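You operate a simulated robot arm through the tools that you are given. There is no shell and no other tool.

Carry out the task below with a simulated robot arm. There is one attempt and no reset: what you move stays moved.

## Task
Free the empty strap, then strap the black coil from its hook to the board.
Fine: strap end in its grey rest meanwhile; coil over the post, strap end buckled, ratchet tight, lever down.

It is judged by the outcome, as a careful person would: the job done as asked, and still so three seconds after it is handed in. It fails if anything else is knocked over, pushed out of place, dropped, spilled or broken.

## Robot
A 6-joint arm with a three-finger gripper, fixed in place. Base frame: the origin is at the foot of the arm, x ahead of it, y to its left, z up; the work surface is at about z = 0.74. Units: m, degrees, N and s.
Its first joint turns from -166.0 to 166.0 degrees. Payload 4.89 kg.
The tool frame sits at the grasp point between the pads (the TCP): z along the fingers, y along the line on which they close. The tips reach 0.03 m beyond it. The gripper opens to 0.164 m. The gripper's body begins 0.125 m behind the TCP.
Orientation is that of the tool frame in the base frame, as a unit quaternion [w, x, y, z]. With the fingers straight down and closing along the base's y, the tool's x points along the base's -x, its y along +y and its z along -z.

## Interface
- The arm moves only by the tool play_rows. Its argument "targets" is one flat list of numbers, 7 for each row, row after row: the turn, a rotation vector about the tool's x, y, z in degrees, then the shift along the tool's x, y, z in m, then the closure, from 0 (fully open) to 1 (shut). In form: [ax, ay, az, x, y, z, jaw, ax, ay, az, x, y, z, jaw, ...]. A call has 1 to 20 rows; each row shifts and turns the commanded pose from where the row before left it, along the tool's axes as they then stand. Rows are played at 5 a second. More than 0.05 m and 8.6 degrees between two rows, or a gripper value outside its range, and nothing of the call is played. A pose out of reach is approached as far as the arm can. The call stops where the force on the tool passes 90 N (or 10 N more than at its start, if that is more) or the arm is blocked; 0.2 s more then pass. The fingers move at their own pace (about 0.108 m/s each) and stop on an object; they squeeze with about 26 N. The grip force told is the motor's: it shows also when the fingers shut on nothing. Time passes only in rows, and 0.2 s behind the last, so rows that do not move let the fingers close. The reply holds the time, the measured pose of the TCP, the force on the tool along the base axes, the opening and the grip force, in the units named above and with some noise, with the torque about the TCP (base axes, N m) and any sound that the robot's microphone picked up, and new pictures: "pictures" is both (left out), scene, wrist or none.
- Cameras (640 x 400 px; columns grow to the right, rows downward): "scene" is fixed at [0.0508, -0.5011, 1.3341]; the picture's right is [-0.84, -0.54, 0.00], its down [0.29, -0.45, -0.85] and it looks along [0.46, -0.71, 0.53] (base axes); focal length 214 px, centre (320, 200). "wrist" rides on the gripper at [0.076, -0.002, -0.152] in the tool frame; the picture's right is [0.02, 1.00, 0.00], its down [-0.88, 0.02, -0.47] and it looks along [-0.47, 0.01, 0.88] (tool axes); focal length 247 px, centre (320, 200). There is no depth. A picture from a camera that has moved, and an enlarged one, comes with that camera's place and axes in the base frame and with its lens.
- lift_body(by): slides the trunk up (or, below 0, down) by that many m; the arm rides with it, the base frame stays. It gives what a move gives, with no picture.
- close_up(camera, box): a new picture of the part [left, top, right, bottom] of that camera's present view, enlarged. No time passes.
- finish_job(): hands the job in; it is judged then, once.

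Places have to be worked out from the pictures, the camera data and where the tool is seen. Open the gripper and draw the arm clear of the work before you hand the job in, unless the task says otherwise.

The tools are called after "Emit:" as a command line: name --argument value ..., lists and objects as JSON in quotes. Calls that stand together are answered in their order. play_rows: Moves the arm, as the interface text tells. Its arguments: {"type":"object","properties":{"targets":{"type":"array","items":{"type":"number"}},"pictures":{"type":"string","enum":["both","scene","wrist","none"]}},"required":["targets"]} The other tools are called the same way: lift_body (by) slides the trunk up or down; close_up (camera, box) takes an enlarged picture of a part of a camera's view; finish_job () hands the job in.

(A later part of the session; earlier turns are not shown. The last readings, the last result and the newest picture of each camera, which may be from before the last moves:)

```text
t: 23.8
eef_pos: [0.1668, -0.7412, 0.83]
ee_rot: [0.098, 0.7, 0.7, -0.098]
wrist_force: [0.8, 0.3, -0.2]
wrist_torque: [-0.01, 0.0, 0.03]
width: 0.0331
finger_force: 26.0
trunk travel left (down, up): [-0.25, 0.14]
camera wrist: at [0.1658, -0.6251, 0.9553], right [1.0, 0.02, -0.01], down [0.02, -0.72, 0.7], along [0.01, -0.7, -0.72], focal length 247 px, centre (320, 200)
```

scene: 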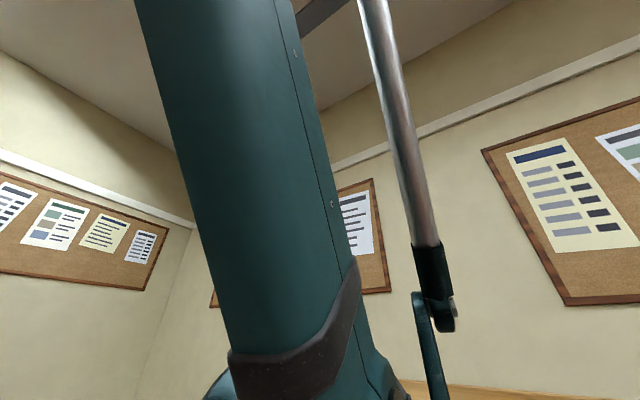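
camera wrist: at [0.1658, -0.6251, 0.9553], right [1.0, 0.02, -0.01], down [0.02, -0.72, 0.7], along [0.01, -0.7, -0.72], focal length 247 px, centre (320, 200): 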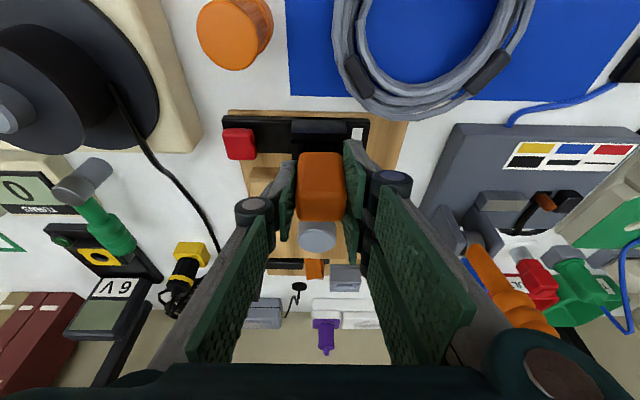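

It came up freely; the seated pose was TCP (0.1667, -0.740, 0.815). I'll raise it further and check the blade and strap.

Emit:
play_rows --targets '[0, 0, 0, -0.0055, 0, -0.0192, 1, 0, 0, 0, -0.0055, 0, -0.0192, 1, 0, 0, 0, -0.0055, 0, -0.0192, 1, 0, 0, 0, -0.0055, 0, -0.0192, 1]' --pictures "wrist"

Emit:
close_up --camera "wrist" --box '[220, 80, 420, 205]'

Emit:
close_up --camera "wrist" --box '[290, 180, 370, 230]'

```text
t: 24.8
eef_pos: [0.1655, -0.7407, 0.9103]
ee_rot: [0.099, 0.7, 0.7, -0.099]
wrist_force: [0.3, 0.1, -0.6]
wrist_torque: [0.02, 0.0, 0.01]
width: 0.0334
finger_force: 26.4
trunk travel left (down, up): [-0.25, 0.14]
camera wrist: at [0.1649, -0.625, 1.0362], right [1.0, 0.02, -0.01], down [0.02, -0.72, 0.7], along [0.01, -0.7, -0.72], focal length 247 px, centre (320, 200)
```

wrist: 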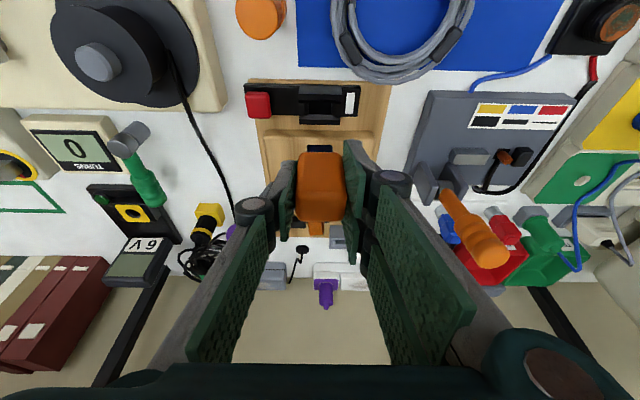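

```text
3.20 times, centred on (320, 142) of wrist
camera zoom: at [0.1649, -0.625, 1.0362], right [1.0, 0.02, -0.01], down [0.02, -0.72, 0.7], along [0.01, -0.7, -0.72], focal length 790 px, centre (320, 384)
```

zoom: 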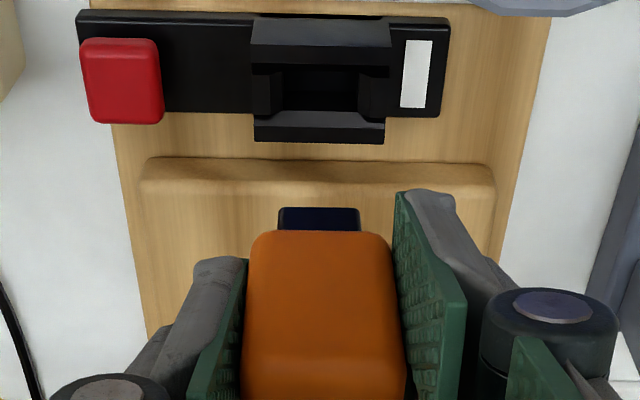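

```text
8.00 times, centred on (330, 205) of wrist
camera zoom: at [0.1649, -0.625, 1.0362], right [1.0, 0.02, -0.01], down [0.02, -0.72, 0.7], along [0.01, -0.7, -0.72], focal length 1976 px, centre (240, 160)
```

zoom: 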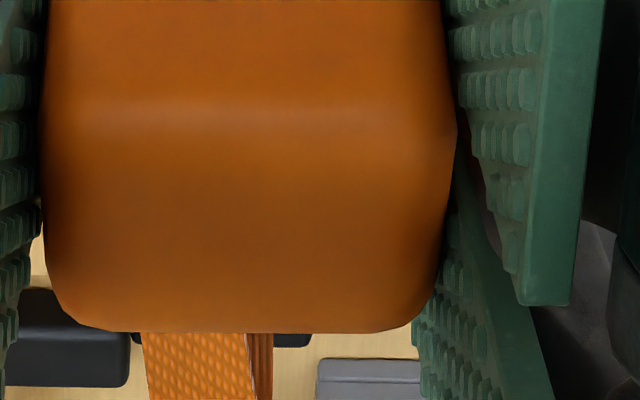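

The blade under the block and the buckle socket match the shape of the grey rest, in the same orientation. The socket-to-rest offset is about (+0.044, -0.241), so I'll raise 2 cm and carry the strap end over to hover above the rest.

Emit:
play_rows --targets '[0, 0, 0, -0.0055, 0, -0.0192, 1, 0, 0, 0, -0.0331, 0.0065, 0.0095, 1, 0, 0, 0, -0.0331, 0.0065, 0.0095, 1, 0, 0, 0, -0.0331, 0.0065, 0.0095, 1, 0, 0, 0, -0.0331, 0.0065, 0.0095, 1, 0, 0, 0, -0.0331, 0.0065, 0.0095, 1, 0, 0, 0, -0.0331, 0.0065, 0.0095, 1, 0, 0, 0, -0.0331, 0.0065, 0.0095, 1, 0, 0, 0, 0.0055, 0, 0.0192, 1, 0, 0, 0, 0, 0, 0, 1]' --pictures "both"

Emit:
close_up --camera "wrist" --box '[220, 80, 420, 205]'

```text
t: 27.0
eef_pos: [0.2079, -0.982, 0.9092]
ee_rot: [0.099, 0.7, 0.7, -0.099]
wrist_force: [-0.2, 0.2, -0.3]
wrist_torque: [0.08, 0.04, 0.0]
width: 0.0333
finger_force: 26.4
trunk travel left (down, up): [-0.25, 0.14]
camera wrist: at [0.2082, -0.8667, 1.0352], right [1.0, 0.02, -0.01], down [0.02, -0.72, 0.7], along [0.01, -0.7, -0.72], focal length 247 px, centre (320, 200)
```

scene: 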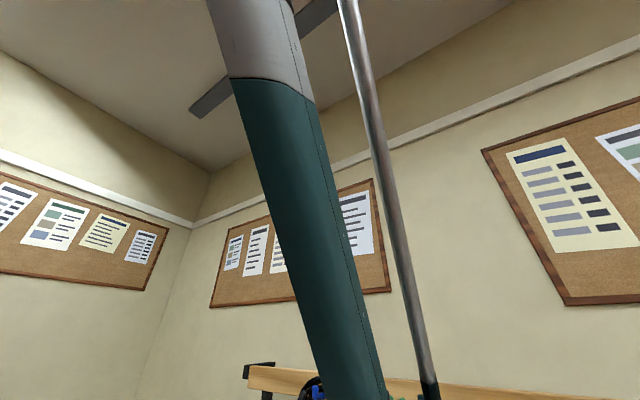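
wrist: 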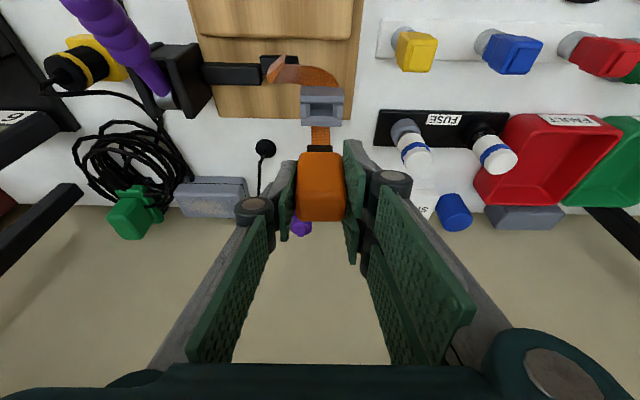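

```text
3.20 times, centred on (320, 142) of wrist
camera zoom: at [0.2082, -0.8667, 1.0352], right [1.0, 0.02, -0.01], down [0.02, -0.72, 0.7], along [0.01, -0.7, -0.72], focal length 790 px, centre (320, 384)
```

zoom: 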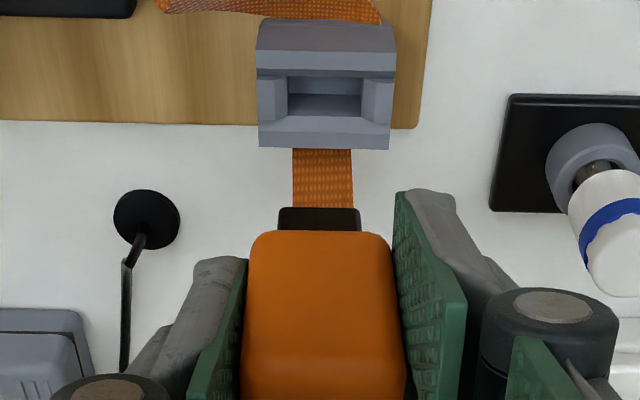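

This view nearly matches the one over the buckle; the rest sits about 1.7 mm further +x and 2.4 mm further -y. I'll correct that and lower to 2 cm above the seat.

Emit:
play_rows --targets '[0, 0, 0, -0.0023, 0.0017, 0.0007, 1, 0, 0, 0, 0.0052, 0, 0.018, 1, 0, 0, 0, 0.0052, 0, 0.018, 1, 0, 0, 0, 0.0052, 0, 0.018, 1, 0, 0, 0, 0.0052, 0, 0.018, 1, 0, 0, 0, 0, 0, 0, 1]' --pictures "wrist"

Emit:
close_up --camera "wrist" --box '[240, 130, 400, 230]'

```text
t: 28.4
eef_pos: [0.2127, -0.9834, 0.8336]
ee_rot: [0.099, 0.7, 0.701, -0.099]
wrist_force: [-0.1, -0.7, 0.0]
wrist_torque: [0.02, -0.02, 0.01]
width: 0.0333
finger_force: 25.4
trunk travel left (down, up): [-0.25, 0.14]
camera wrist: at [0.2118, -0.8686, 0.9602], right [1.0, 0.02, -0.01], down [0.02, -0.72, 0.7], along [0.01, -0.7, -0.72], focal length 247 px, centre (320, 200)
```

wrist: 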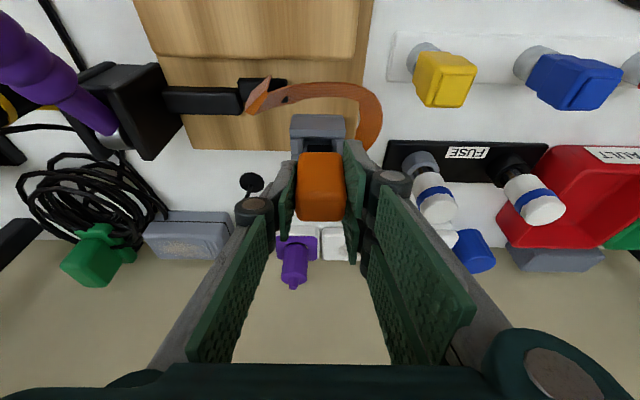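

```text
4.00 times, centred on (320, 180) of wrist
camera zoom: at [0.2118, -0.8686, 0.9602], right [1.0, 0.02, -0.01], down [0.02, -0.72, 0.7], along [0.01, -0.7, -0.72], focal length 988 px, centre (320, 280)
```

zoom: 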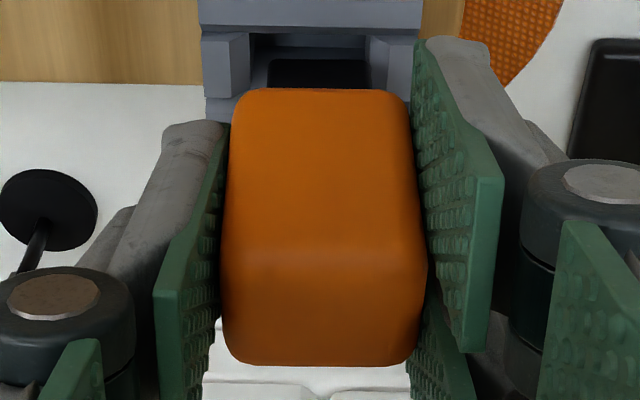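

The block is about 2 mm too far in +x relative to the pocket, so I'll shift -2 mm and then lower slowly while watching the force.

Emit:
play_rows --targets '[0, 0, 0, 0, -0.002, 0, 1, 0, 0, 0, 0.0008, 0, 0.0029, 1, 0, 0, 0, 0, 0, 0, 1]' --pictures "wrist"

Emit:
close_up --camera "wrist" --box '[280, 110, 360, 160]'

```text
t: 29.2
eef_pos: [0.2108, -0.9836, 0.8308]
ee_rot: [0.098, 0.7, 0.7, -0.099]
wrist_force: [-0.1, -0.2, -1.5]
wrist_torque: [-0.01, 0.02, 0.01]
width: 0.0331
finger_force: 25.7
trunk travel left (down, up): [-0.25, 0.14]
camera wrist: at [0.21, -0.8685, 0.9572], right [1.0, 0.02, -0.01], down [0.02, -0.72, 0.7], along [0.01, -0.7, -0.72], focal length 247 px, centre (320, 200)
```

wrist: 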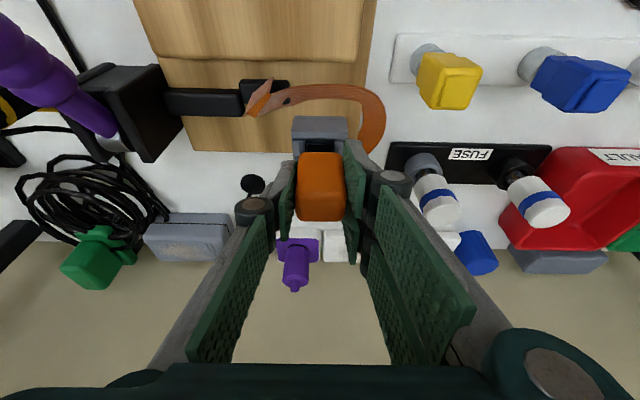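

```text
8.00 times, centred on (320, 135) of wrist
camera zoom: at [0.21, -0.8685, 0.9572], right [1.0, 0.02, -0.01], down [0.02, -0.72, 0.7], along [0.01, -0.7, -0.72], focal length 1976 px, centre (320, 720)
```

zoom: 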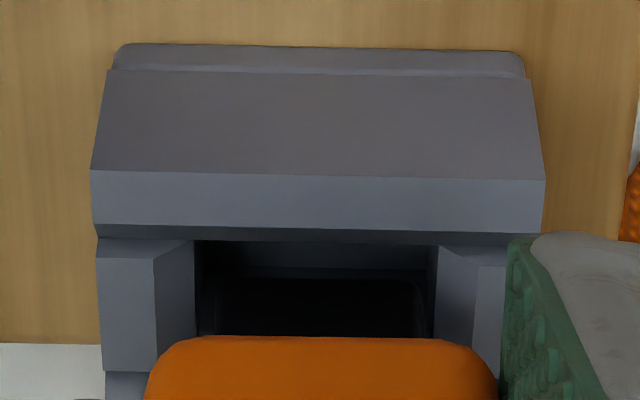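

The blade is centred between the guides. I'll lower in 3 mm steps.

Emit:
play_rows --targets '[0, 0, 0, 0.0008, 0, 0.0029, 1, 0, 0, 0, 0, 0, 0, 1]' --pictures "none"

Emit:
play_rows --targets '[0, 0, 0, 0.0008, 0, 0.0029, 1, 0, 0, 0, 0, 0, 0, 1]' --pictures "none"

Emit:
play_rows --targets '[0, 0, 0, 0.0008, 0, 0.0029, 1, 0, 0, 0, 0, 0, 0, 1]' --pictures "none"

Emit:
play_rows --targets '[0, 0, 0, 0.0008, 0, 0.0029, 1, 0, 0, 0, 0, 0, 0, 1]' --pictures "wrist"

```text
t: 29.8
eef_pos: [0.2097, -0.984, 0.8291]
ee_rot: [0.099, 0.7, 0.7, -0.098]
wrist_force: [0.2, -0.4, -0.6]
wrist_torque: [-0.01, 0.06, -0.03]
width: 0.0332
finger_force: 26.4
trunk travel left (down, up): [-0.25, 0.14]
```

```text
t: 30.4
eef_pos: [0.2102, -0.984, 0.8249]
ee_rot: [0.099, 0.7, 0.7, -0.098]
wrist_force: [-0.1, -0.2, -1.0]
wrist_torque: [0.0, 0.01, -0.02]
width: 0.0331
finger_force: 25.7
trunk travel left (down, up): [-0.25, 0.14]
```

```text
t: 31.0
eef_pos: [0.2093, -0.9834, 0.8223]
ee_rot: [0.099, 0.701, 0.7, -0.098]
wrist_force: [-0.2, 0.2, 0.2]
wrist_torque: [-0.01, -0.01, 0.0]
width: 0.0332
finger_force: 25.7
trunk travel left (down, up): [-0.25, 0.14]
```

```text
t: 31.6
eef_pos: [0.2103, -0.9848, 0.8187]
ee_rot: [0.099, 0.701, 0.7, -0.099]
wrist_force: [0.0, 0.5, 0.0]
wrist_torque: [0.01, -0.02, 0.06]
width: 0.0332
finger_force: 26.5
trunk travel left (down, up): [-0.25, 0.14]
camera wrist: at [0.2102, -0.8685, 0.9449], right [1.0, 0.02, -0.01], down [0.02, -0.72, 0.7], along [0.01, -0.7, -0.72], focal length 247 px, centre (320, 200)
```

wrist: 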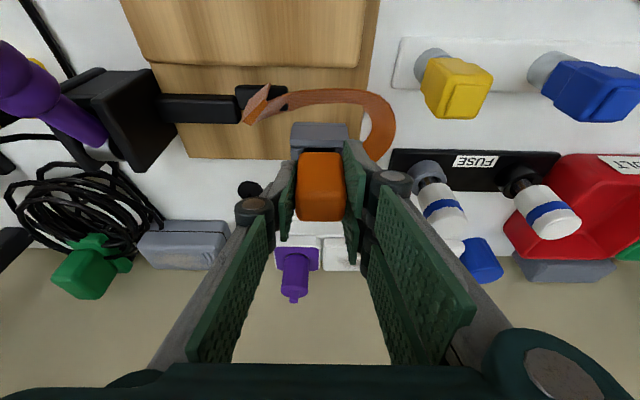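

It is sliding in without resistance. The last few millimetres follow.

Emit:
play_rows --targets '[0, 0, 0, 0.0006, 0, 0.002, 1, 0, 0, 0, 0, 0, 0, 1]' --pictures "none"

Emit:
play_rows --targets '[0, 0, 0, 0.0006, 0, 0.002, 1, 0, 0, 0, 0, 0, 0, 1]' --pictures "none"

Emit:
play_rows --targets '[0, 0, 0, 0.0006, 0, 0.002, 1, 0, 0, 0, 0, 0, 0, 1]' --pictures "none"

Emit:
close_up --camera "wrist" --box '[260, 100, 380, 175]'

```text
t: 32.2
eef_pos: [0.21, -0.984, 0.8167]
ee_rot: [0.098, 0.7, 0.701, -0.098]
wrist_force: [0.1, -0.1, -0.8]
wrist_torque: [0.0, -0.02, -0.01]
width: 0.0334
finger_force: 25.8
trunk travel left (down, up): [-0.25, 0.14]
```

```text
t: 32.8
eef_pos: [0.21, -0.9845, 0.8165]
ee_rot: [0.099, 0.7, 0.7, -0.098]
wrist_force: [0.3, -0.6, -0.1]
wrist_torque: [0.02, -0.02, 0.02]
width: 0.0335
finger_force: 25.6
trunk travel left (down, up): [-0.25, 0.14]
```

```text
t: 33.4
eef_pos: [0.2107, -0.9845, 0.8136]
ee_rot: [0.098, 0.7, 0.7, -0.098]
wrist_force: [0.5, 0.4, -0.6]
wrist_torque: [0.03, -0.03, 0.01]
width: 0.0333
finger_force: 25.5
trunk travel left (down, up): [-0.25, 0.14]
```

```text
5.33 times, centred on (320, 138) of wrist
camera zoom: at [0.2099, -0.8687, 0.9392], right [1.0, 0.02, -0.01], down [0.02, -0.72, 0.7], along [0.01, -0.7, -0.72], focal length 1317 px, centre (320, 533)
```

zoom: 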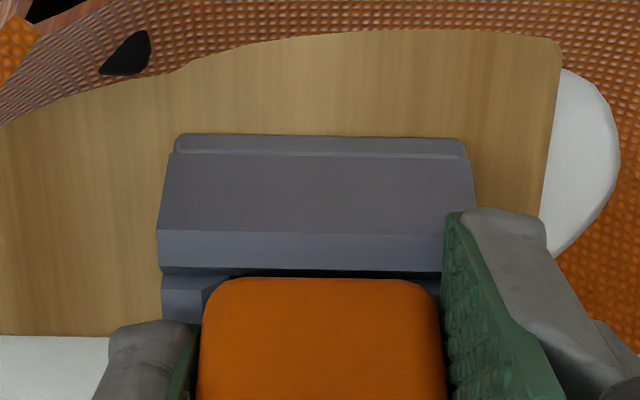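

No bottom contact yet at 0.8136. I'll continue gently until it touches.

Emit:
play_rows --targets '[0, 0, 0, 0.0006, 0, 0.002, 1, 0, 0, 0, 0, 0, 0, 1]' --pictures "none"

Emit:
play_rows --targets '[0, 0, 0, 0.0006, 0, 0.002, 1, 0, 0, 0, 0, 0, 0, 1]' --pictures "none"

Emit:
close_up --camera "wrist" --box '[260, 100, 380, 175]'

```text
t: 34.0
eef_pos: [0.2106, -0.9842, 0.813]
ee_rot: [0.099, 0.7, 0.701, -0.099]
wrist_force: [-0.6, -1.9, 11.8]
wrist_torque: [-0.14, -0.19, -0.07]
width: 0.0332
finger_force: 26.7
trunk travel left (down, up): [-0.25, 0.14]
```

```text
t: 34.6
eef_pos: [0.2109, -0.9841, 0.8114]
ee_rot: [0.099, 0.7, 0.7, -0.099]
wrist_force: [2.4, -6.1, 36.1]
wrist_torque: [-0.11, -0.41, -0.11]
width: 0.0336
finger_force: 25.7
trunk travel left (down, up): [-0.25, 0.14]
```

```text
5.33 times, centred on (320, 138) of wrist
camera zoom: at [0.2097, -0.8681, 0.9366], right [1.0, 0.02, -0.01], down [0.02, -0.71, 0.7], along [0.01, -0.7, -0.72], focal length 1317 px, centre (320, 533)
```

zoom: 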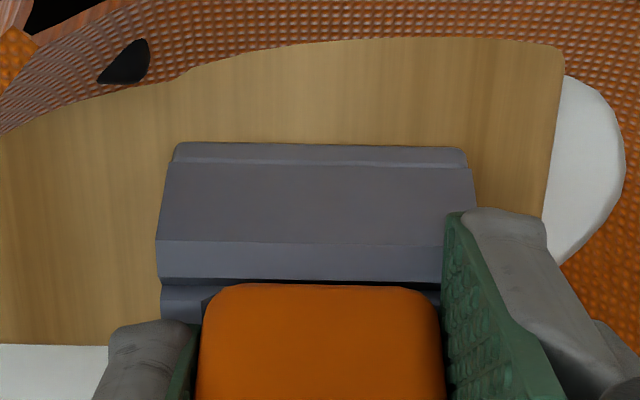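

It is bottomed at TCP (0.2105, -0.984, 0.813). I'll release and retreat along the tool axis.

Emit:
play_rows --targets '[0, 0, 0, -0.0006, 0, -0.002, 1, 0, 0, 0, 0, 0, 0, 0.7, 0, 0, 0, 0, 0, 0, 0.6, 0, 0, 0, 0, 0, 0, 0.6, 0, 0, 0, 0, 0, -0.015, 0.6, 0, 0, 0, 0, 0, -0.02, 0.6, 0, 0, 0, 0, 0, -0.04, 0.6, 0, 0, 0, 0, 0, -0.045, 0.6, 0, 0, 0, 0, 0, -0.045, 0.6]' --pictures "both"

Emit:
close_up --camera "wrist" --box '[220, 80, 420, 205]'

```text
t: 36.6
eef_pos: [0.2107, -0.9395, 0.9686]
ee_rot: [0.098, 0.7, 0.7, -0.099]
wrist_force: [0.0, -0.4, -0.8]
wrist_torque: [0.12, -0.01, 0.0]
width: 0.0658
finger_force: 0.0
trunk travel left (down, up): [-0.25, 0.14]
camera wrist: at [0.2091, -0.8245, 1.0936], right [1.0, 0.02, -0.01], down [0.02, -0.72, 0.7], along [0.01, -0.7, -0.72], focal length 247 px, centre (320, 200)
```

scene: 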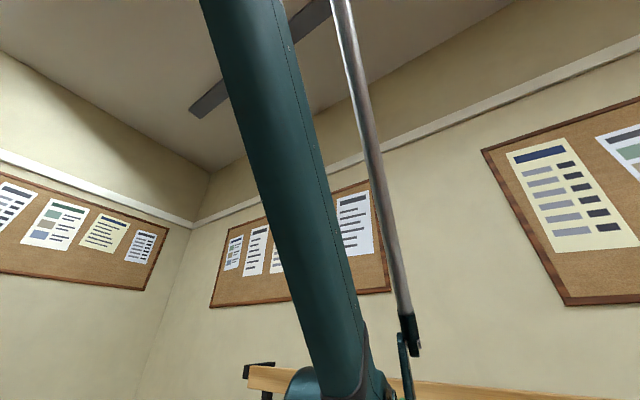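
wrist: 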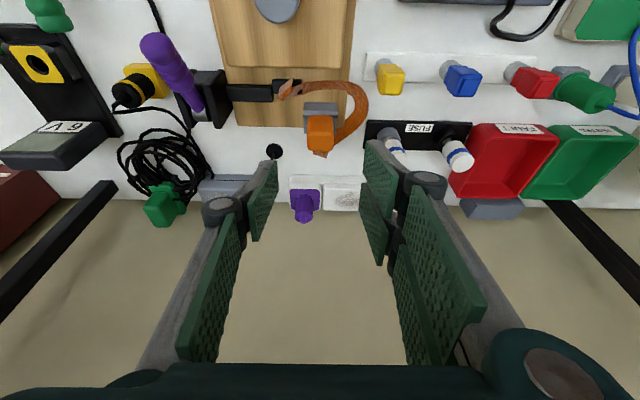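

```text
3.20 times, centred on (320, 142) of wrist
camera zoom: at [0.2091, -0.8245, 1.0936], right [1.0, 0.02, -0.01], down [0.02, -0.72, 0.7], along [0.01, -0.7, -0.72], focal length 790 px, centre (320, 384)
```

zoom: 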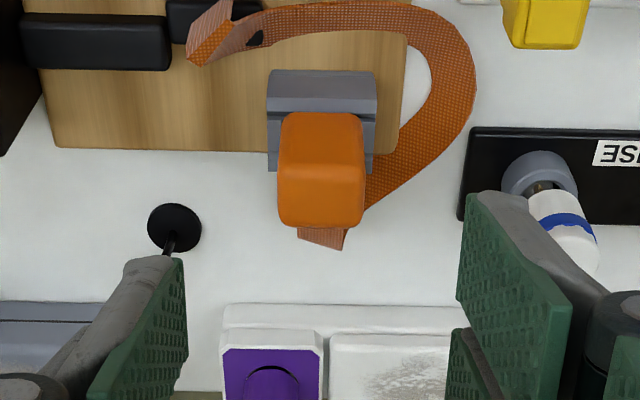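

The strap end is seated in its rest. Next is the coil: I'll retreat towards the robot and pitch the tool towards horizontal to see the hanging coil and its red clip.

Emit:
play_rows --targets '[0, 0, 0, 0.0249, 0.0243, -0.028, 0.4, 0, 0, 0, 0.0249, 0.0243, -0.028, 0.2, 0, 0, 0, 0.0249, 0.0243, -0.028, 0, 0, 0, 0, 0.0249, 0.0243, -0.028, 0, 0, 0, 0, 0.0249, 0.0243, -0.028, 0, 0, 0, 0, 0.0249, 0.0243, -0.028, 0, 0, -8.2, 0, 0, 0, 0, 0, 0, -8.2, 0, 0, 0, 0, 0, 0, -8.2, 0, 0, 0, 0, 0, 0, -8.2, 0, 0, 0, 0, 0, 0, -8.2, 0, 0, 0, 0, 0]' --pictures "both"

```text
t: 39.0
eef_pos: [0.3571, -0.7485, 1.0903]
ee_rot: [0.339, 0.621, 0.622, -0.337]
wrist_force: [-0.1, 0.2, 0.8]
wrist_torque: [-0.01, -0.06, 0.1]
width: 0.1641
finger_force: 0.1
trunk travel left (down, up): [-0.25, 0.14]
camera wrist: at [0.3554, -0.5795, 1.1089], right [1.0, 0.01, -0.02], down [0.02, -0.08, 1.0], along [0.01, -1.0, -0.08], focal length 247 px, centre (320, 200)
```

scene: 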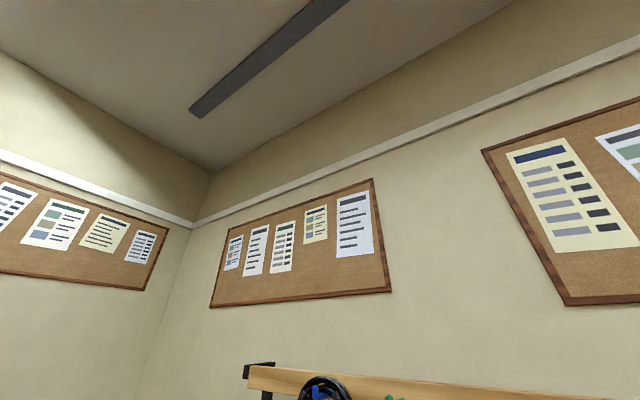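
wrist: 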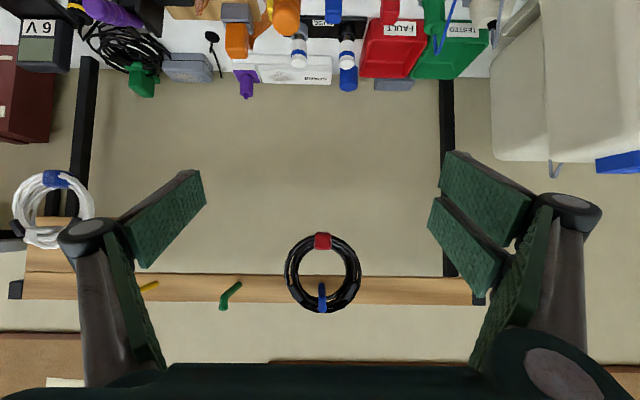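

The coil and its red clip are clearly visible (the picture is upside down). I'll zoom in on it from both cameras.

Emit:
close_up --camera "wrist" --box '[272, 215, 372, 325]'

Emit:
close_up --camera "scene" --box '[270, 398, 390, 400]'

Emit:
close_up --camera "wrist" --box '[290, 225, 354, 265]'

```text
3.64 times, centred on (322, 270) of wrist
camera zoom: at [0.3554, -0.5795, 1.1089], right [1.0, 0.01, -0.02], down [0.02, -0.08, 1.0], along [0.01, -1.0, -0.08], focal length 898 px, centre (313, -54)
```

zoom: 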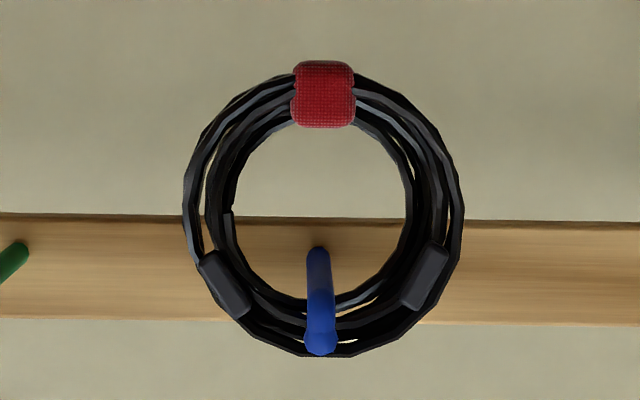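

```text
5.33 times, centred on (330, 399) of scene
camera zoom: at [0.0508, -0.5011, 1.3341], right [-0.84, -0.54, 0.0], down [0.29, -0.45, -0.85], along [0.46, -0.71, 0.53], focal length 1144 px, centre (267, -861)
```

zoom: 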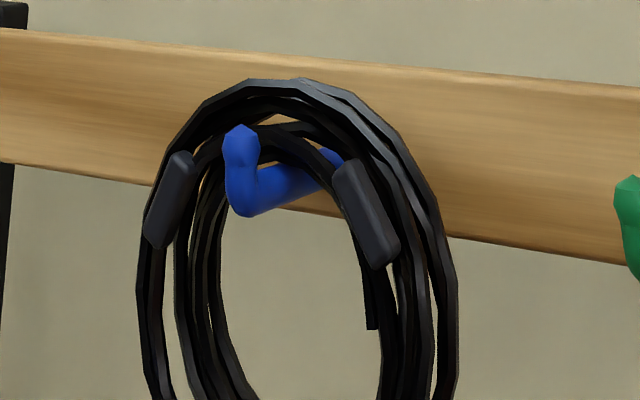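

```text
10.00 times, centred on (322, 245) of wrist
camera zoom: at [0.3554, -0.5795, 1.1089], right [1.0, 0.01, -0.02], down [0.02, -0.08, 1.0], along [0.01, -1.0, -0.08], focal length 2470 px, centre (300, -250)
```

zoom: 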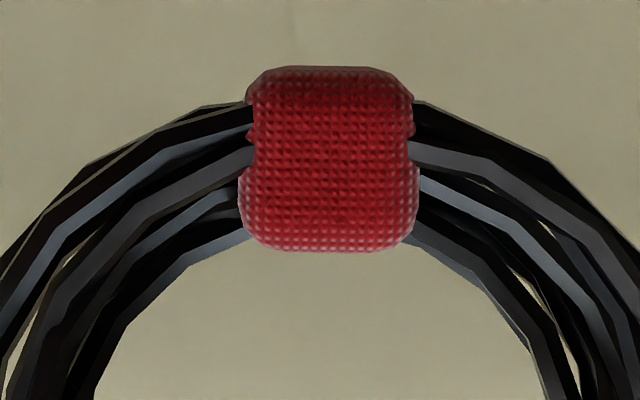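

The red wrap is at about (0.365, -0.993, 1.14), about 28 mm square, and the ring tubes run out of it sideways. So I'll grip it radially (vertically) with a horizontal tool. First I'll turn the tool horizontal and roll it -90°.

Emit:
play_rows --targets '[0, -8.25, 0, 0, 0, 0, 0, 0, -8.25, 0, 0, 0, 0, 0.1, 0, -8.25, 0, 0, 0, 0, 0.2, 0, -8.25, 0, 0, 0, 0, 0.3, 0, 0, -8.2, 0, 0, 0, 0.4, 0, 0, -8.2, 0, 0, 0, 0.5, 0, 0, -8.2, 0, 0, 0, 0.6, 0, 0, -8.2, 0, 0, 0, 0.7, 0, 0, -8.2, 0, 0, 0, 0.7, 0, 0, -8.2, 0, 0, 0, 0.7, 0, 0, -8.2, 0, 0, 0, 0.7, 0, 0, -8.2, 0, 0, 0, 0.7, 0, 0, -8.2, 0, 0, 0, 0.7, 0, 0, -8.2, 0, 0, 0, 0.7, 0, 0, -8, 0, 0, 0, 0.7, 0, 0, 0, 0, 0, 0, 0.7]' --pictures "both"

```text
t: 42.4
eef_pos: [0.376, -0.7768, 1.1361]
ee_rot: [0.0, -0.001, 0.707, -0.707]
wrist_force: [-0.8, -0.1, 0.6]
wrist_torque: [0.02, 0.03, 0.02]
width: 0.0493
finger_force: 0.0
out of reach, approached as far as the arm can: row 3, 4
trunk travel left (down, up): [-0.25, 0.14]
camera wrist: at [0.3009, -0.6246, 1.1383], right [-0.02, 0.0, -1.0], down [0.88, 0.47, -0.02], along [0.47, -0.88, -0.01], focal length 247 px, centre (320, 200)
```

scene: 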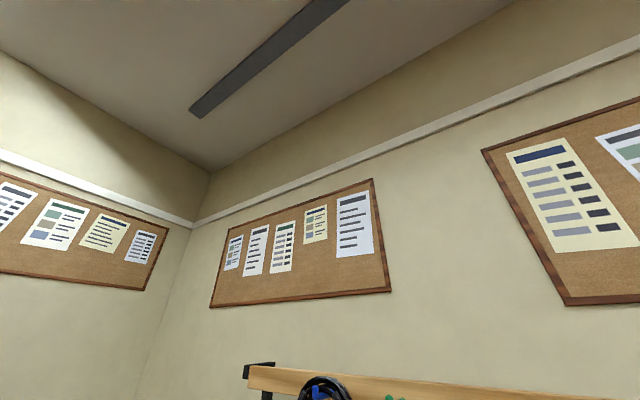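
wrist: 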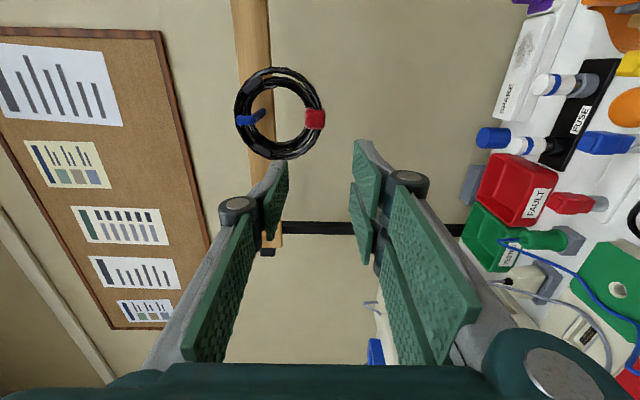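

The tool is horizontal at y = -0.777, and this view again puts the wrap at about (0.366, -0.993, 1.143). I'll advance to a standoff in front of it.

Emit:
play_rows --targets '[0, 0, 0, 0.0037, -0.002, 0.04, 0.72, 0, 0, 0, 0.0037, -0.002, 0.04, 0.72, 0, 0, 0, 0.0037, -0.002, 0.04, 0.72, 0, 0, 0, 0, 0, 0, 0.72]' --pictures "wrist"

Emit:
close_up --camera "wrist" --box '[220, 60, 420, 185]'

Emit:
close_up --camera "scene" --box '[220, 398, 440, 400]'

```text
t: 43.4
eef_pos: [0.3654, -0.8969, 1.1416]
ee_rot: [-0.001, 0.0, 0.707, -0.707]
wrist_force: [0.5, -0.6, -0.3]
wrist_torque: [-0.08, 0.01, -0.03]
width: 0.0458
finger_force: 0.0
trunk travel left (down, up): [-0.25, 0.14]
camera wrist: at [0.2901, -0.7459, 1.143], right [-0.02, 0.0, -1.0], down [0.88, 0.47, -0.02], along [0.47, -0.88, -0.01], focal length 247 px, centre (320, 200)
```

wrist: 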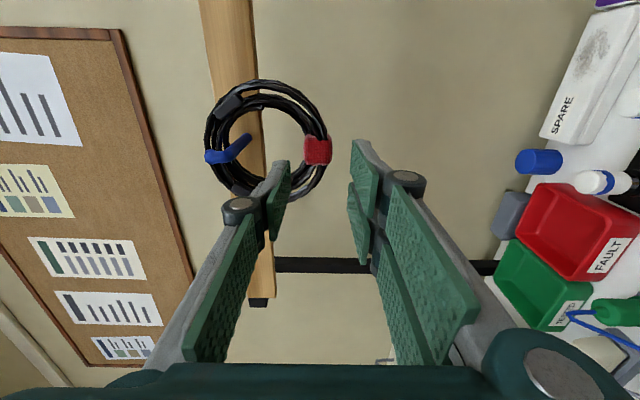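

```text
3.20 times, centred on (320, 122) of wrist
camera zoom: at [0.2901, -0.7459, 1.143], right [-0.02, 0.0, -1.0], down [0.88, 0.47, -0.02], along [0.47, -0.88, -0.01], focal length 790 px, centre (320, 448)
```

zoom: 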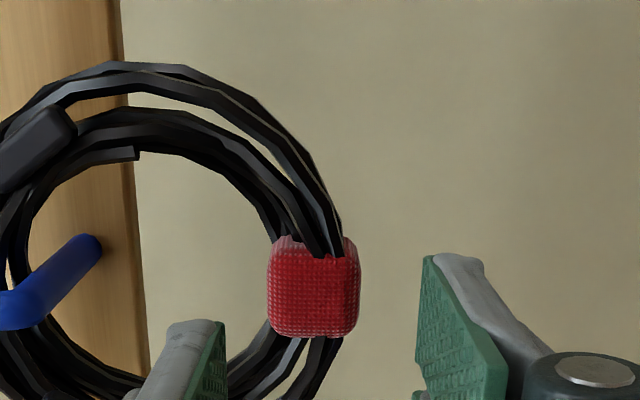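

```text
2.91 times, centred on (330, 399) of scene
camera zoom: at [0.0508, -0.5011, 1.3341], right [-0.84, -0.54, 0.0], down [0.29, -0.45, -0.85], along [0.46, -0.71, 0.53], focal length 624 px, centre (291, -379)
```

zoom: 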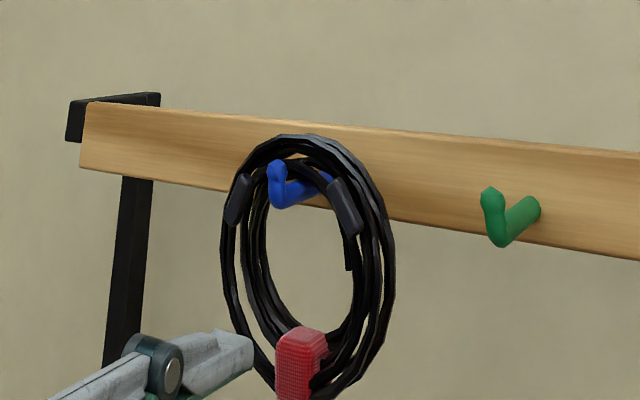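

The wrap's front face is at about (0.361, -0.979) with its centre at z ≈ 1.1445. I'll shift 4 mm in -x and 3 mm up and advance part of the way.

Emit:
play_rows --targets '[0, 0, 0, 0.004, -0.003, 0, 0.72, 0, 0, 0, 0, 0, 0.02, 0.72, 0, 0, 0, 0, 0, 0.018, 0.72, 0, 0, 0, 0, 0, 0, 0.72]' --pictures "wrist"

Emit:
close_up --camera "wrist" --box '[220, 80, 420, 205]'

Emit:
close_up --camera "scene" --box '[220, 398, 440, 400]'

```text
t: 44.4
eef_pos: [0.3623, -0.9346, 1.144]
ee_rot: [-0.001, 0.0, -0.707, 0.707]
wrist_force: [0.1, 0.4, -0.6]
wrist_torque: [-0.06, 0.03, -0.01]
width: 0.046
finger_force: 0.0
trunk travel left (down, up): [-0.25, 0.14]
camera wrist: at [0.2869, -0.7822, 1.1461], right [-0.02, 0.0, -1.0], down [0.88, 0.47, -0.02], along [0.47, -0.88, -0.01], focal length 247 px, centre (320, 200)
```

wrist: 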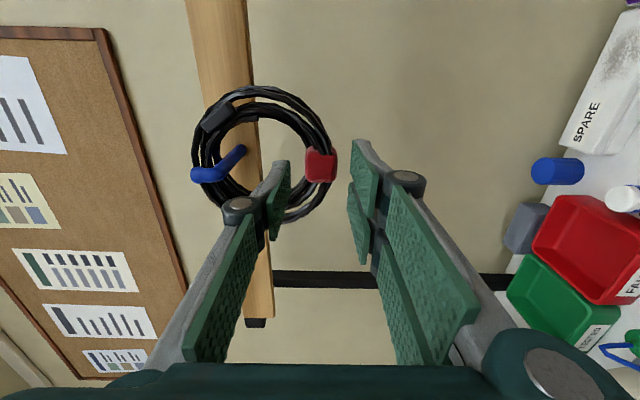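

```text
3.20 times, centred on (320, 142) of wrist
camera zoom: at [0.2869, -0.7822, 1.1461], right [-0.02, 0.0, -1.0], down [0.88, 0.47, -0.02], along [0.47, -0.88, -0.01], focal length 790 px, centre (320, 384)
```

zoom: 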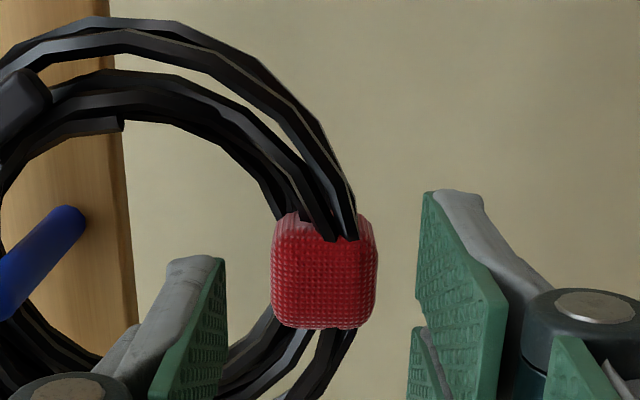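

```text
2.91 times, centred on (330, 399) of scene
camera zoom: at [0.0508, -0.5011, 1.3341], right [-0.84, -0.54, 0.0], down [0.29, -0.45, -0.85], along [0.46, -0.71, 0.53], focal length 624 px, centre (291, -379)
```

zoom: 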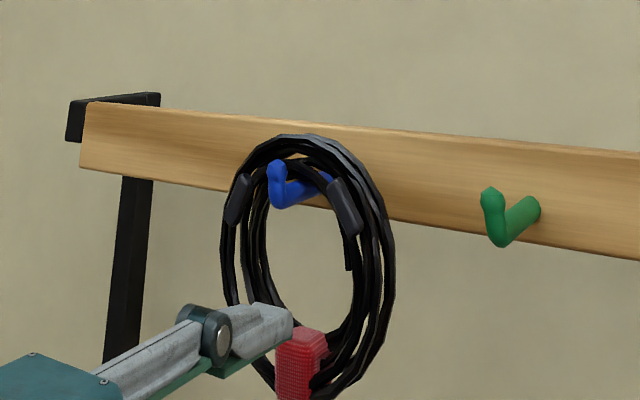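

The alignment looks right and the upper finger passes just above the wrap. I'll advance the rest of the way so the pad tips cover the wrap.

Emit:
play_rows --targets '[0, 0, 0, 0, 0, 0.013, 0.72, 0, 0, 0, 0, 0, 0.013, 0.72, 0, 0, 0, 0, 0, 0.013, 0.72, 0, 0, 0, 0, 0, 0, 0.72]' --pictures "wrist"

Emit:
close_up --camera "wrist" --box '[220, 100, 420, 225]'

Emit:
close_up --camera "scene" --box '[220, 398, 440, 400]'

```text
t: 45.4
eef_pos: [0.3631, -0.9743, 1.1441]
ee_rot: [0.0, 0.001, -0.707, 0.707]
wrist_force: [0.4, -0.6, -0.9]
wrist_torque: [-0.03, 0.02, -0.03]
width: 0.046
finger_force: 0.1
trunk travel left (down, up): [-0.25, 0.14]
camera wrist: at [0.2873, -0.8216, 1.1457], right [-0.02, 0.0, -1.0], down [0.88, 0.47, -0.02], along [0.47, -0.88, -0.01], focal length 247 px, centre (320, 200)
```

wrist: 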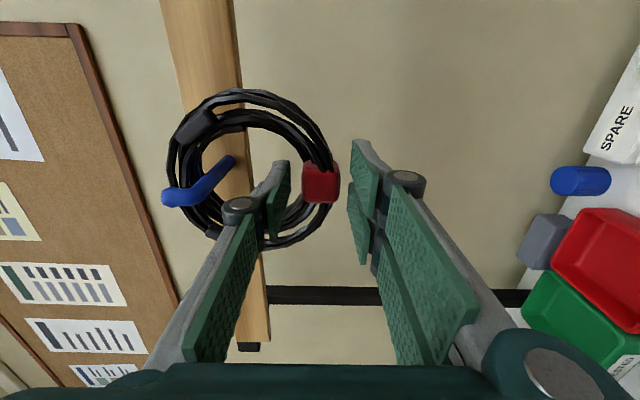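

```text
3.20 times, centred on (320, 162) of wrist
camera zoom: at [0.2873, -0.8216, 1.1457], right [-0.02, 0.0, -1.0], down [0.88, 0.47, -0.02], along [0.47, -0.88, -0.01], focal length 790 px, centre (320, 320)
```

zoom: 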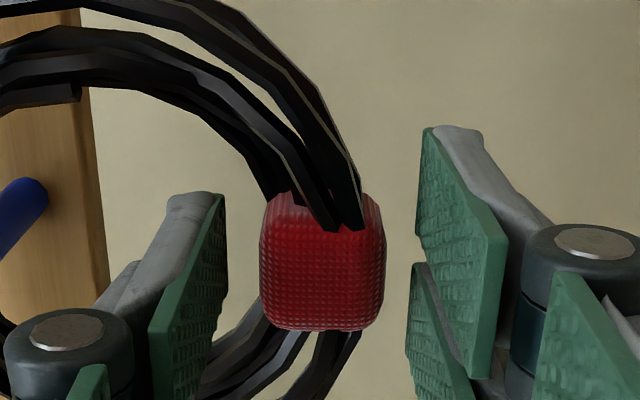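

```text
2.91 times, centred on (330, 399) of scene
camera zoom: at [0.0508, -0.5011, 1.3341], right [-0.84, -0.54, 0.0], down [0.29, -0.45, -0.85], along [0.46, -0.71, 0.53], focal length 624 px, centre (291, -379)
```

zoom: 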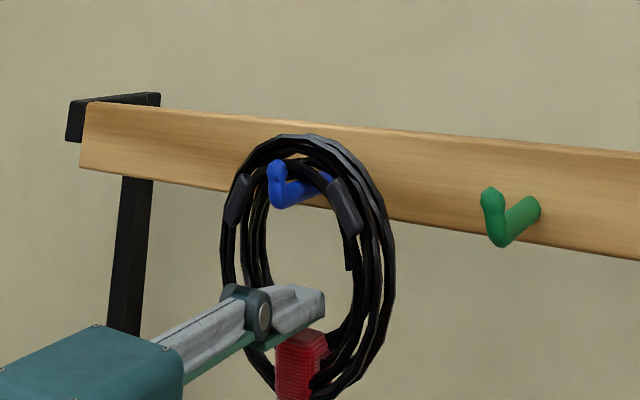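

The fingers straddle the wrap, and the knuckle is well below the hook. I'll close on it.

Emit:
play_rows --targets '[0, 0, 0, 0, 0, 0, 0.8, 0, 0, 0, 0, 0, 0, 0.9, 0, 0, 0, 0, 0, 0, 1, 0, 0, 0, 0, 0, 0, 1]' --pictures "wrist"

Emit:
close_up --camera "wrist" --box '[220, 100, 420, 225]'

Emit:
close_up --camera "scene" --box '[220, 398, 440, 400]'

```text
t: 46.4
eef_pos: [0.3632, -0.974, 1.144]
ee_rot: [0.001, 0.001, 0.707, -0.707]
wrist_force: [-0.8, 0.4, 0.8]
wrist_torque: [0.03, 0.01, -0.01]
width: 0.0256
finger_force: 26.1
trunk travel left (down, up): [-0.25, 0.14]
camera wrist: at [0.2872, -0.8214, 1.1457], right [-0.02, 0.0, -1.0], down [0.88, 0.47, -0.02], along [0.47, -0.88, -0.01], focal length 247 px, centre (320, 200)
```

wrist: 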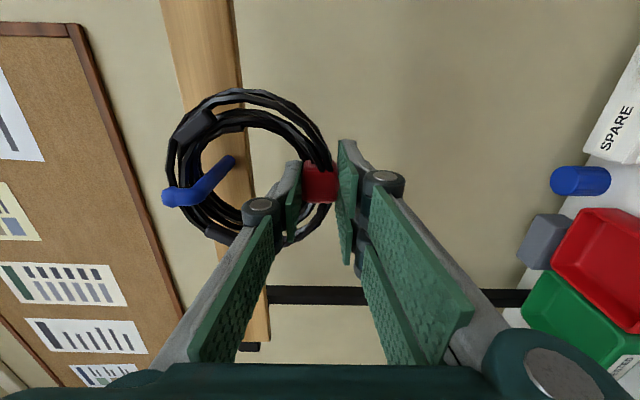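

```text
3.20 times, centred on (320, 162) of wrist
camera zoom: at [0.2872, -0.8214, 1.1457], right [-0.02, 0.0, -1.0], down [0.88, 0.47, -0.02], along [0.47, -0.88, -0.01], focal length 790 px, centre (320, 320)
```

zoom: 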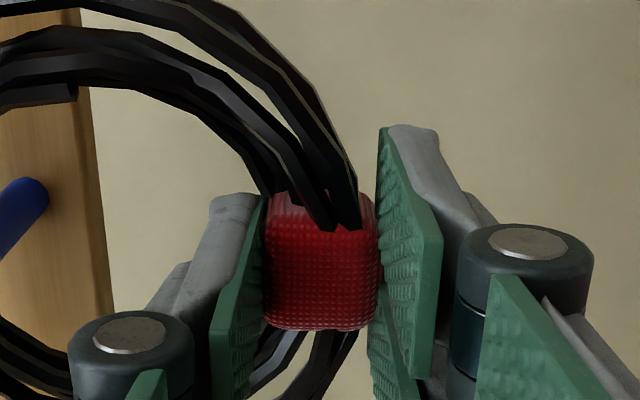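

```text
2.91 times, centred on (330, 399) of scene
camera zoom: at [0.0508, -0.5011, 1.3341], right [-0.84, -0.54, 0.0], down [0.29, -0.45, -0.85], along [0.46, -0.71, 0.53], focal length 624 px, centre (291, -379)
```

zoom: 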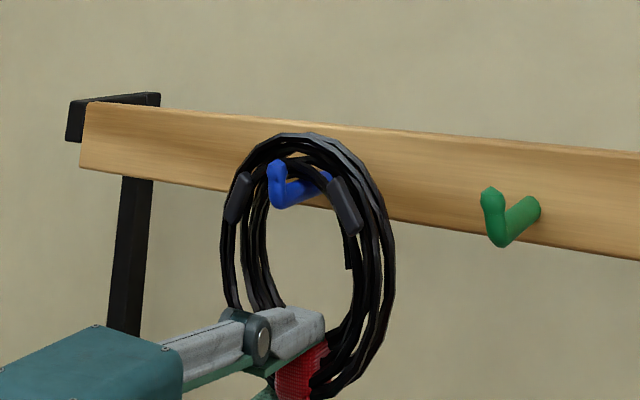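

The wrap is gripped at 25.6 mm. I'll lift about 25 mm in small steps.

Emit:
play_rows --targets '[0, 0, 0, 0, -0.006, 0, 1, 0, 0, 0, 0, -0.006, 0, 1, 0, 0, 0, 0, -0.006, 0, 1, 0, 0, 0, 0, -0.005, 0, 1, 0, 0, 0, 0, 0, 0, 1]' --pictures "wrist"

Emit:
close_up --camera "scene" --box '[220, 398, 440, 400]'

Emit:
close_up --camera "scene" --box '[280, 390, 370, 400]'

```text
t: 47.6
eef_pos: [0.3627, -0.9729, 1.1672]
ee_rot: [0.001, 0.0, 0.708, -0.706]
wrist_force: [0.6, 0.5, -1.7]
wrist_torque: [0.06, -0.01, -0.01]
width: 0.0255
finger_force: 25.8
trunk travel left (down, up): [-0.25, 0.14]
camera wrist: at [0.2866, -0.8221, 1.1695], right [-0.02, 0.0, -1.0], down [0.88, 0.47, -0.02], along [0.47, -0.88, -0.01], focal length 247 px, centre (320, 200)
```

wrist: 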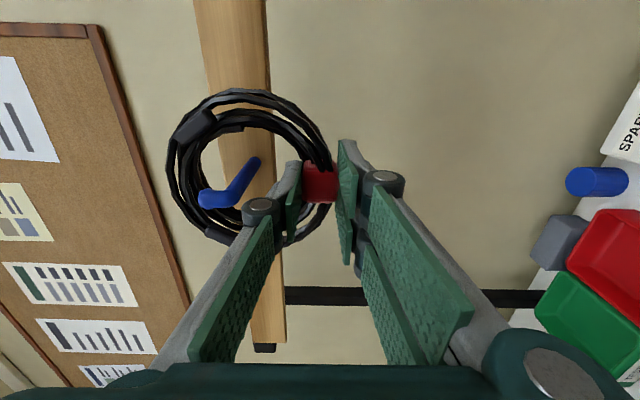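

```text
2.91 times, centred on (330, 399) of scene
camera zoom: at [0.0508, -0.5011, 1.3341], right [-0.84, -0.54, 0.0], down [0.29, -0.45, -0.85], along [0.46, -0.71, 0.53], focal length 624 px, centre (291, -379)
```

zoom: 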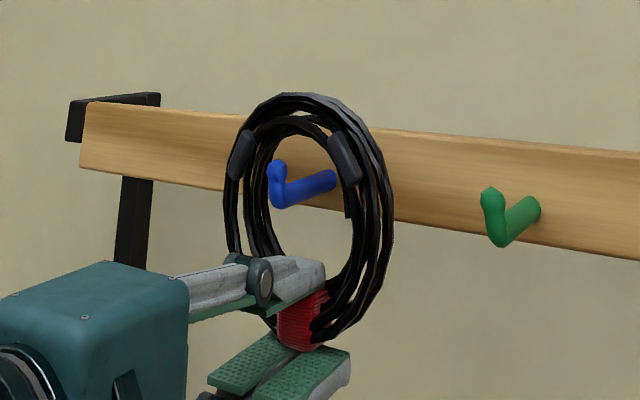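

```text
7.11 times, centred on (325, 395) of scene
camera zoom: at [0.0508, -0.5011, 1.3341], right [-0.84, -0.54, 0.0], down [0.29, -0.45, -0.85], along [0.46, -0.71, 0.53], focal length 1525 px, centre (284, -1187)
```

zoom: 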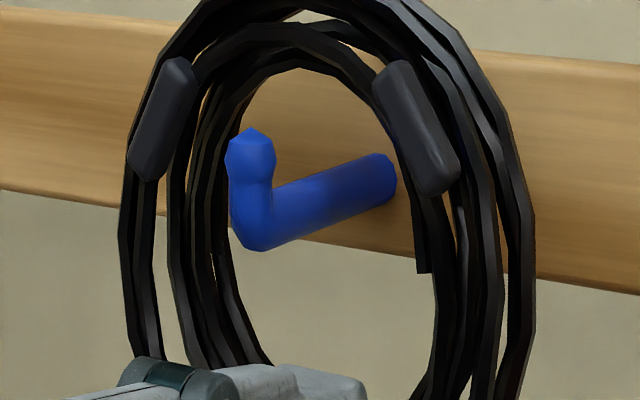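

The ring now clears the hook tip by about 10 mm, and the upper knuckle stays about 15 mm below the hook. I'll raise 4 mm more and pull straight out towards the robot.

Emit:
play_rows --targets '[0, 0, 0, 0, -0.004, 0, 1, 0, 0, 0, 0, 0, -0.012, 1, 0, 0, 0, 0, 0, -0.012, 1, 0, 0, 0, 0, 0, -0.012, 1, 0, 0, 0, 0, 0, -0.012, 1]' --pictures "none"

Emit:
close_up --camera "scene" --box '[220, 398, 440, 400]'

```text
t: 48.8
eef_pos: [0.3618, -0.9252, 1.1702]
ee_rot: [0.0, 0.0, 0.708, -0.707]
wrist_force: [-0.6, -0.7, -1.4]
wrist_torque: [0.03, -0.03, -0.01]
width: 0.0257
finger_force: 26.1
trunk travel left (down, up): [-0.25, 0.14]
```

```text
2.91 times, centred on (330, 399) of scene
camera zoom: at [0.0508, -0.5011, 1.3341], right [-0.84, -0.54, 0.0], down [0.29, -0.45, -0.85], along [0.46, -0.71, 0.53], focal length 624 px, centre (291, -379)
```

zoom: 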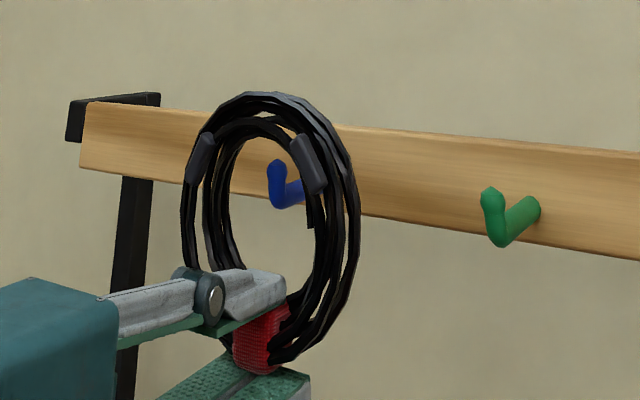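

The coil is off the hook. I'll pull back to y ≈ -0.80 and then pitch the tool down so the coil lies flat.

Emit:
play_rows --targets '[0, 0, 0, 0, 0, -0.03, 1, 0, 0, 0, 0, 0, -0.03, 1, 0, 0, 0, 0, 0, -0.03, 1, 0, 0, 0, 0, 0, -0.025, 1, -7.5, 0, 0, 0, 0, 0, 1, -7.5, 0, 0, 0, 0, 0, 1, -7.5, 0, 0, 0, 0, 0, 1, -7.5, 0, 0, 0, 0, 0, 1, -7.5, 0, 0, 0, 0, 0, 1, -7.5, 0, 0, 0, 0, 0, 1, -7.5, 0, 0, 0, 0, 0, 1, -7.5, 0, 0, 0, 0, 0, 1, -7.5, 0, 0, 0, 0, 0, 1, -7.5, 0, 0, 0, 0, 0, 1, -7.5, 0, 0, 0, 0, 0, 1, -7.5, 0, 0, 0, 0, 0, 1, 0, 0, 0, 0, 0, 0, 1]' --pictures "both"

```text
t: 52.4
eef_pos: [0.3635, -0.8134, 1.1705]
ee_rot: [0.0, 0.0, 1.0, 0.001]
wrist_force: [0.1, -1.9, -2.0]
wrist_torque: [0.24, -0.03, -0.03]
width: 0.0257
finger_force: 25.9
trunk travel left (down, up): [-0.25, 0.14]
camera wrist: at [0.2865, -0.8138, 1.3236], right [-0.02, 1.0, 0.0], down [0.88, 0.02, 0.47], along [0.47, 0.01, -0.88], focal length 247 px, centre (320, 200)
```

scene: 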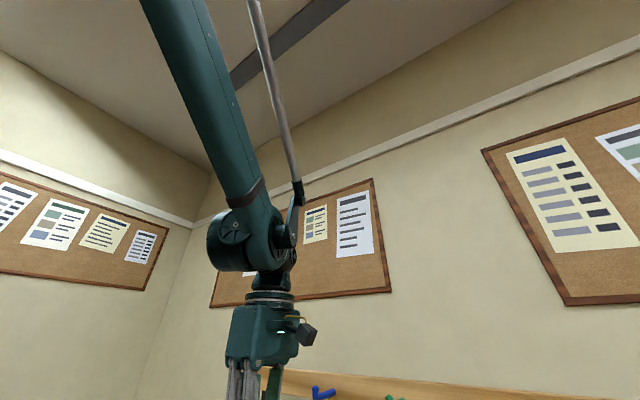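
wrist: 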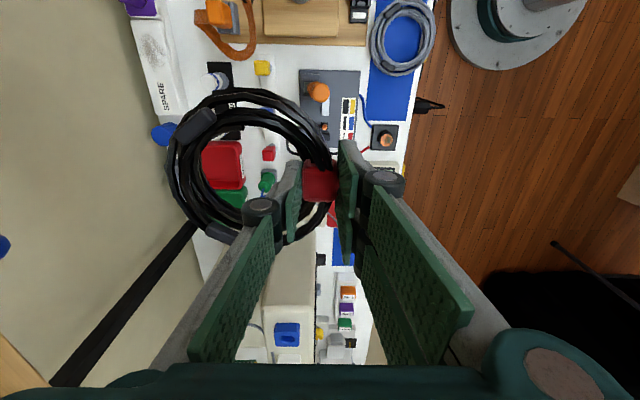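

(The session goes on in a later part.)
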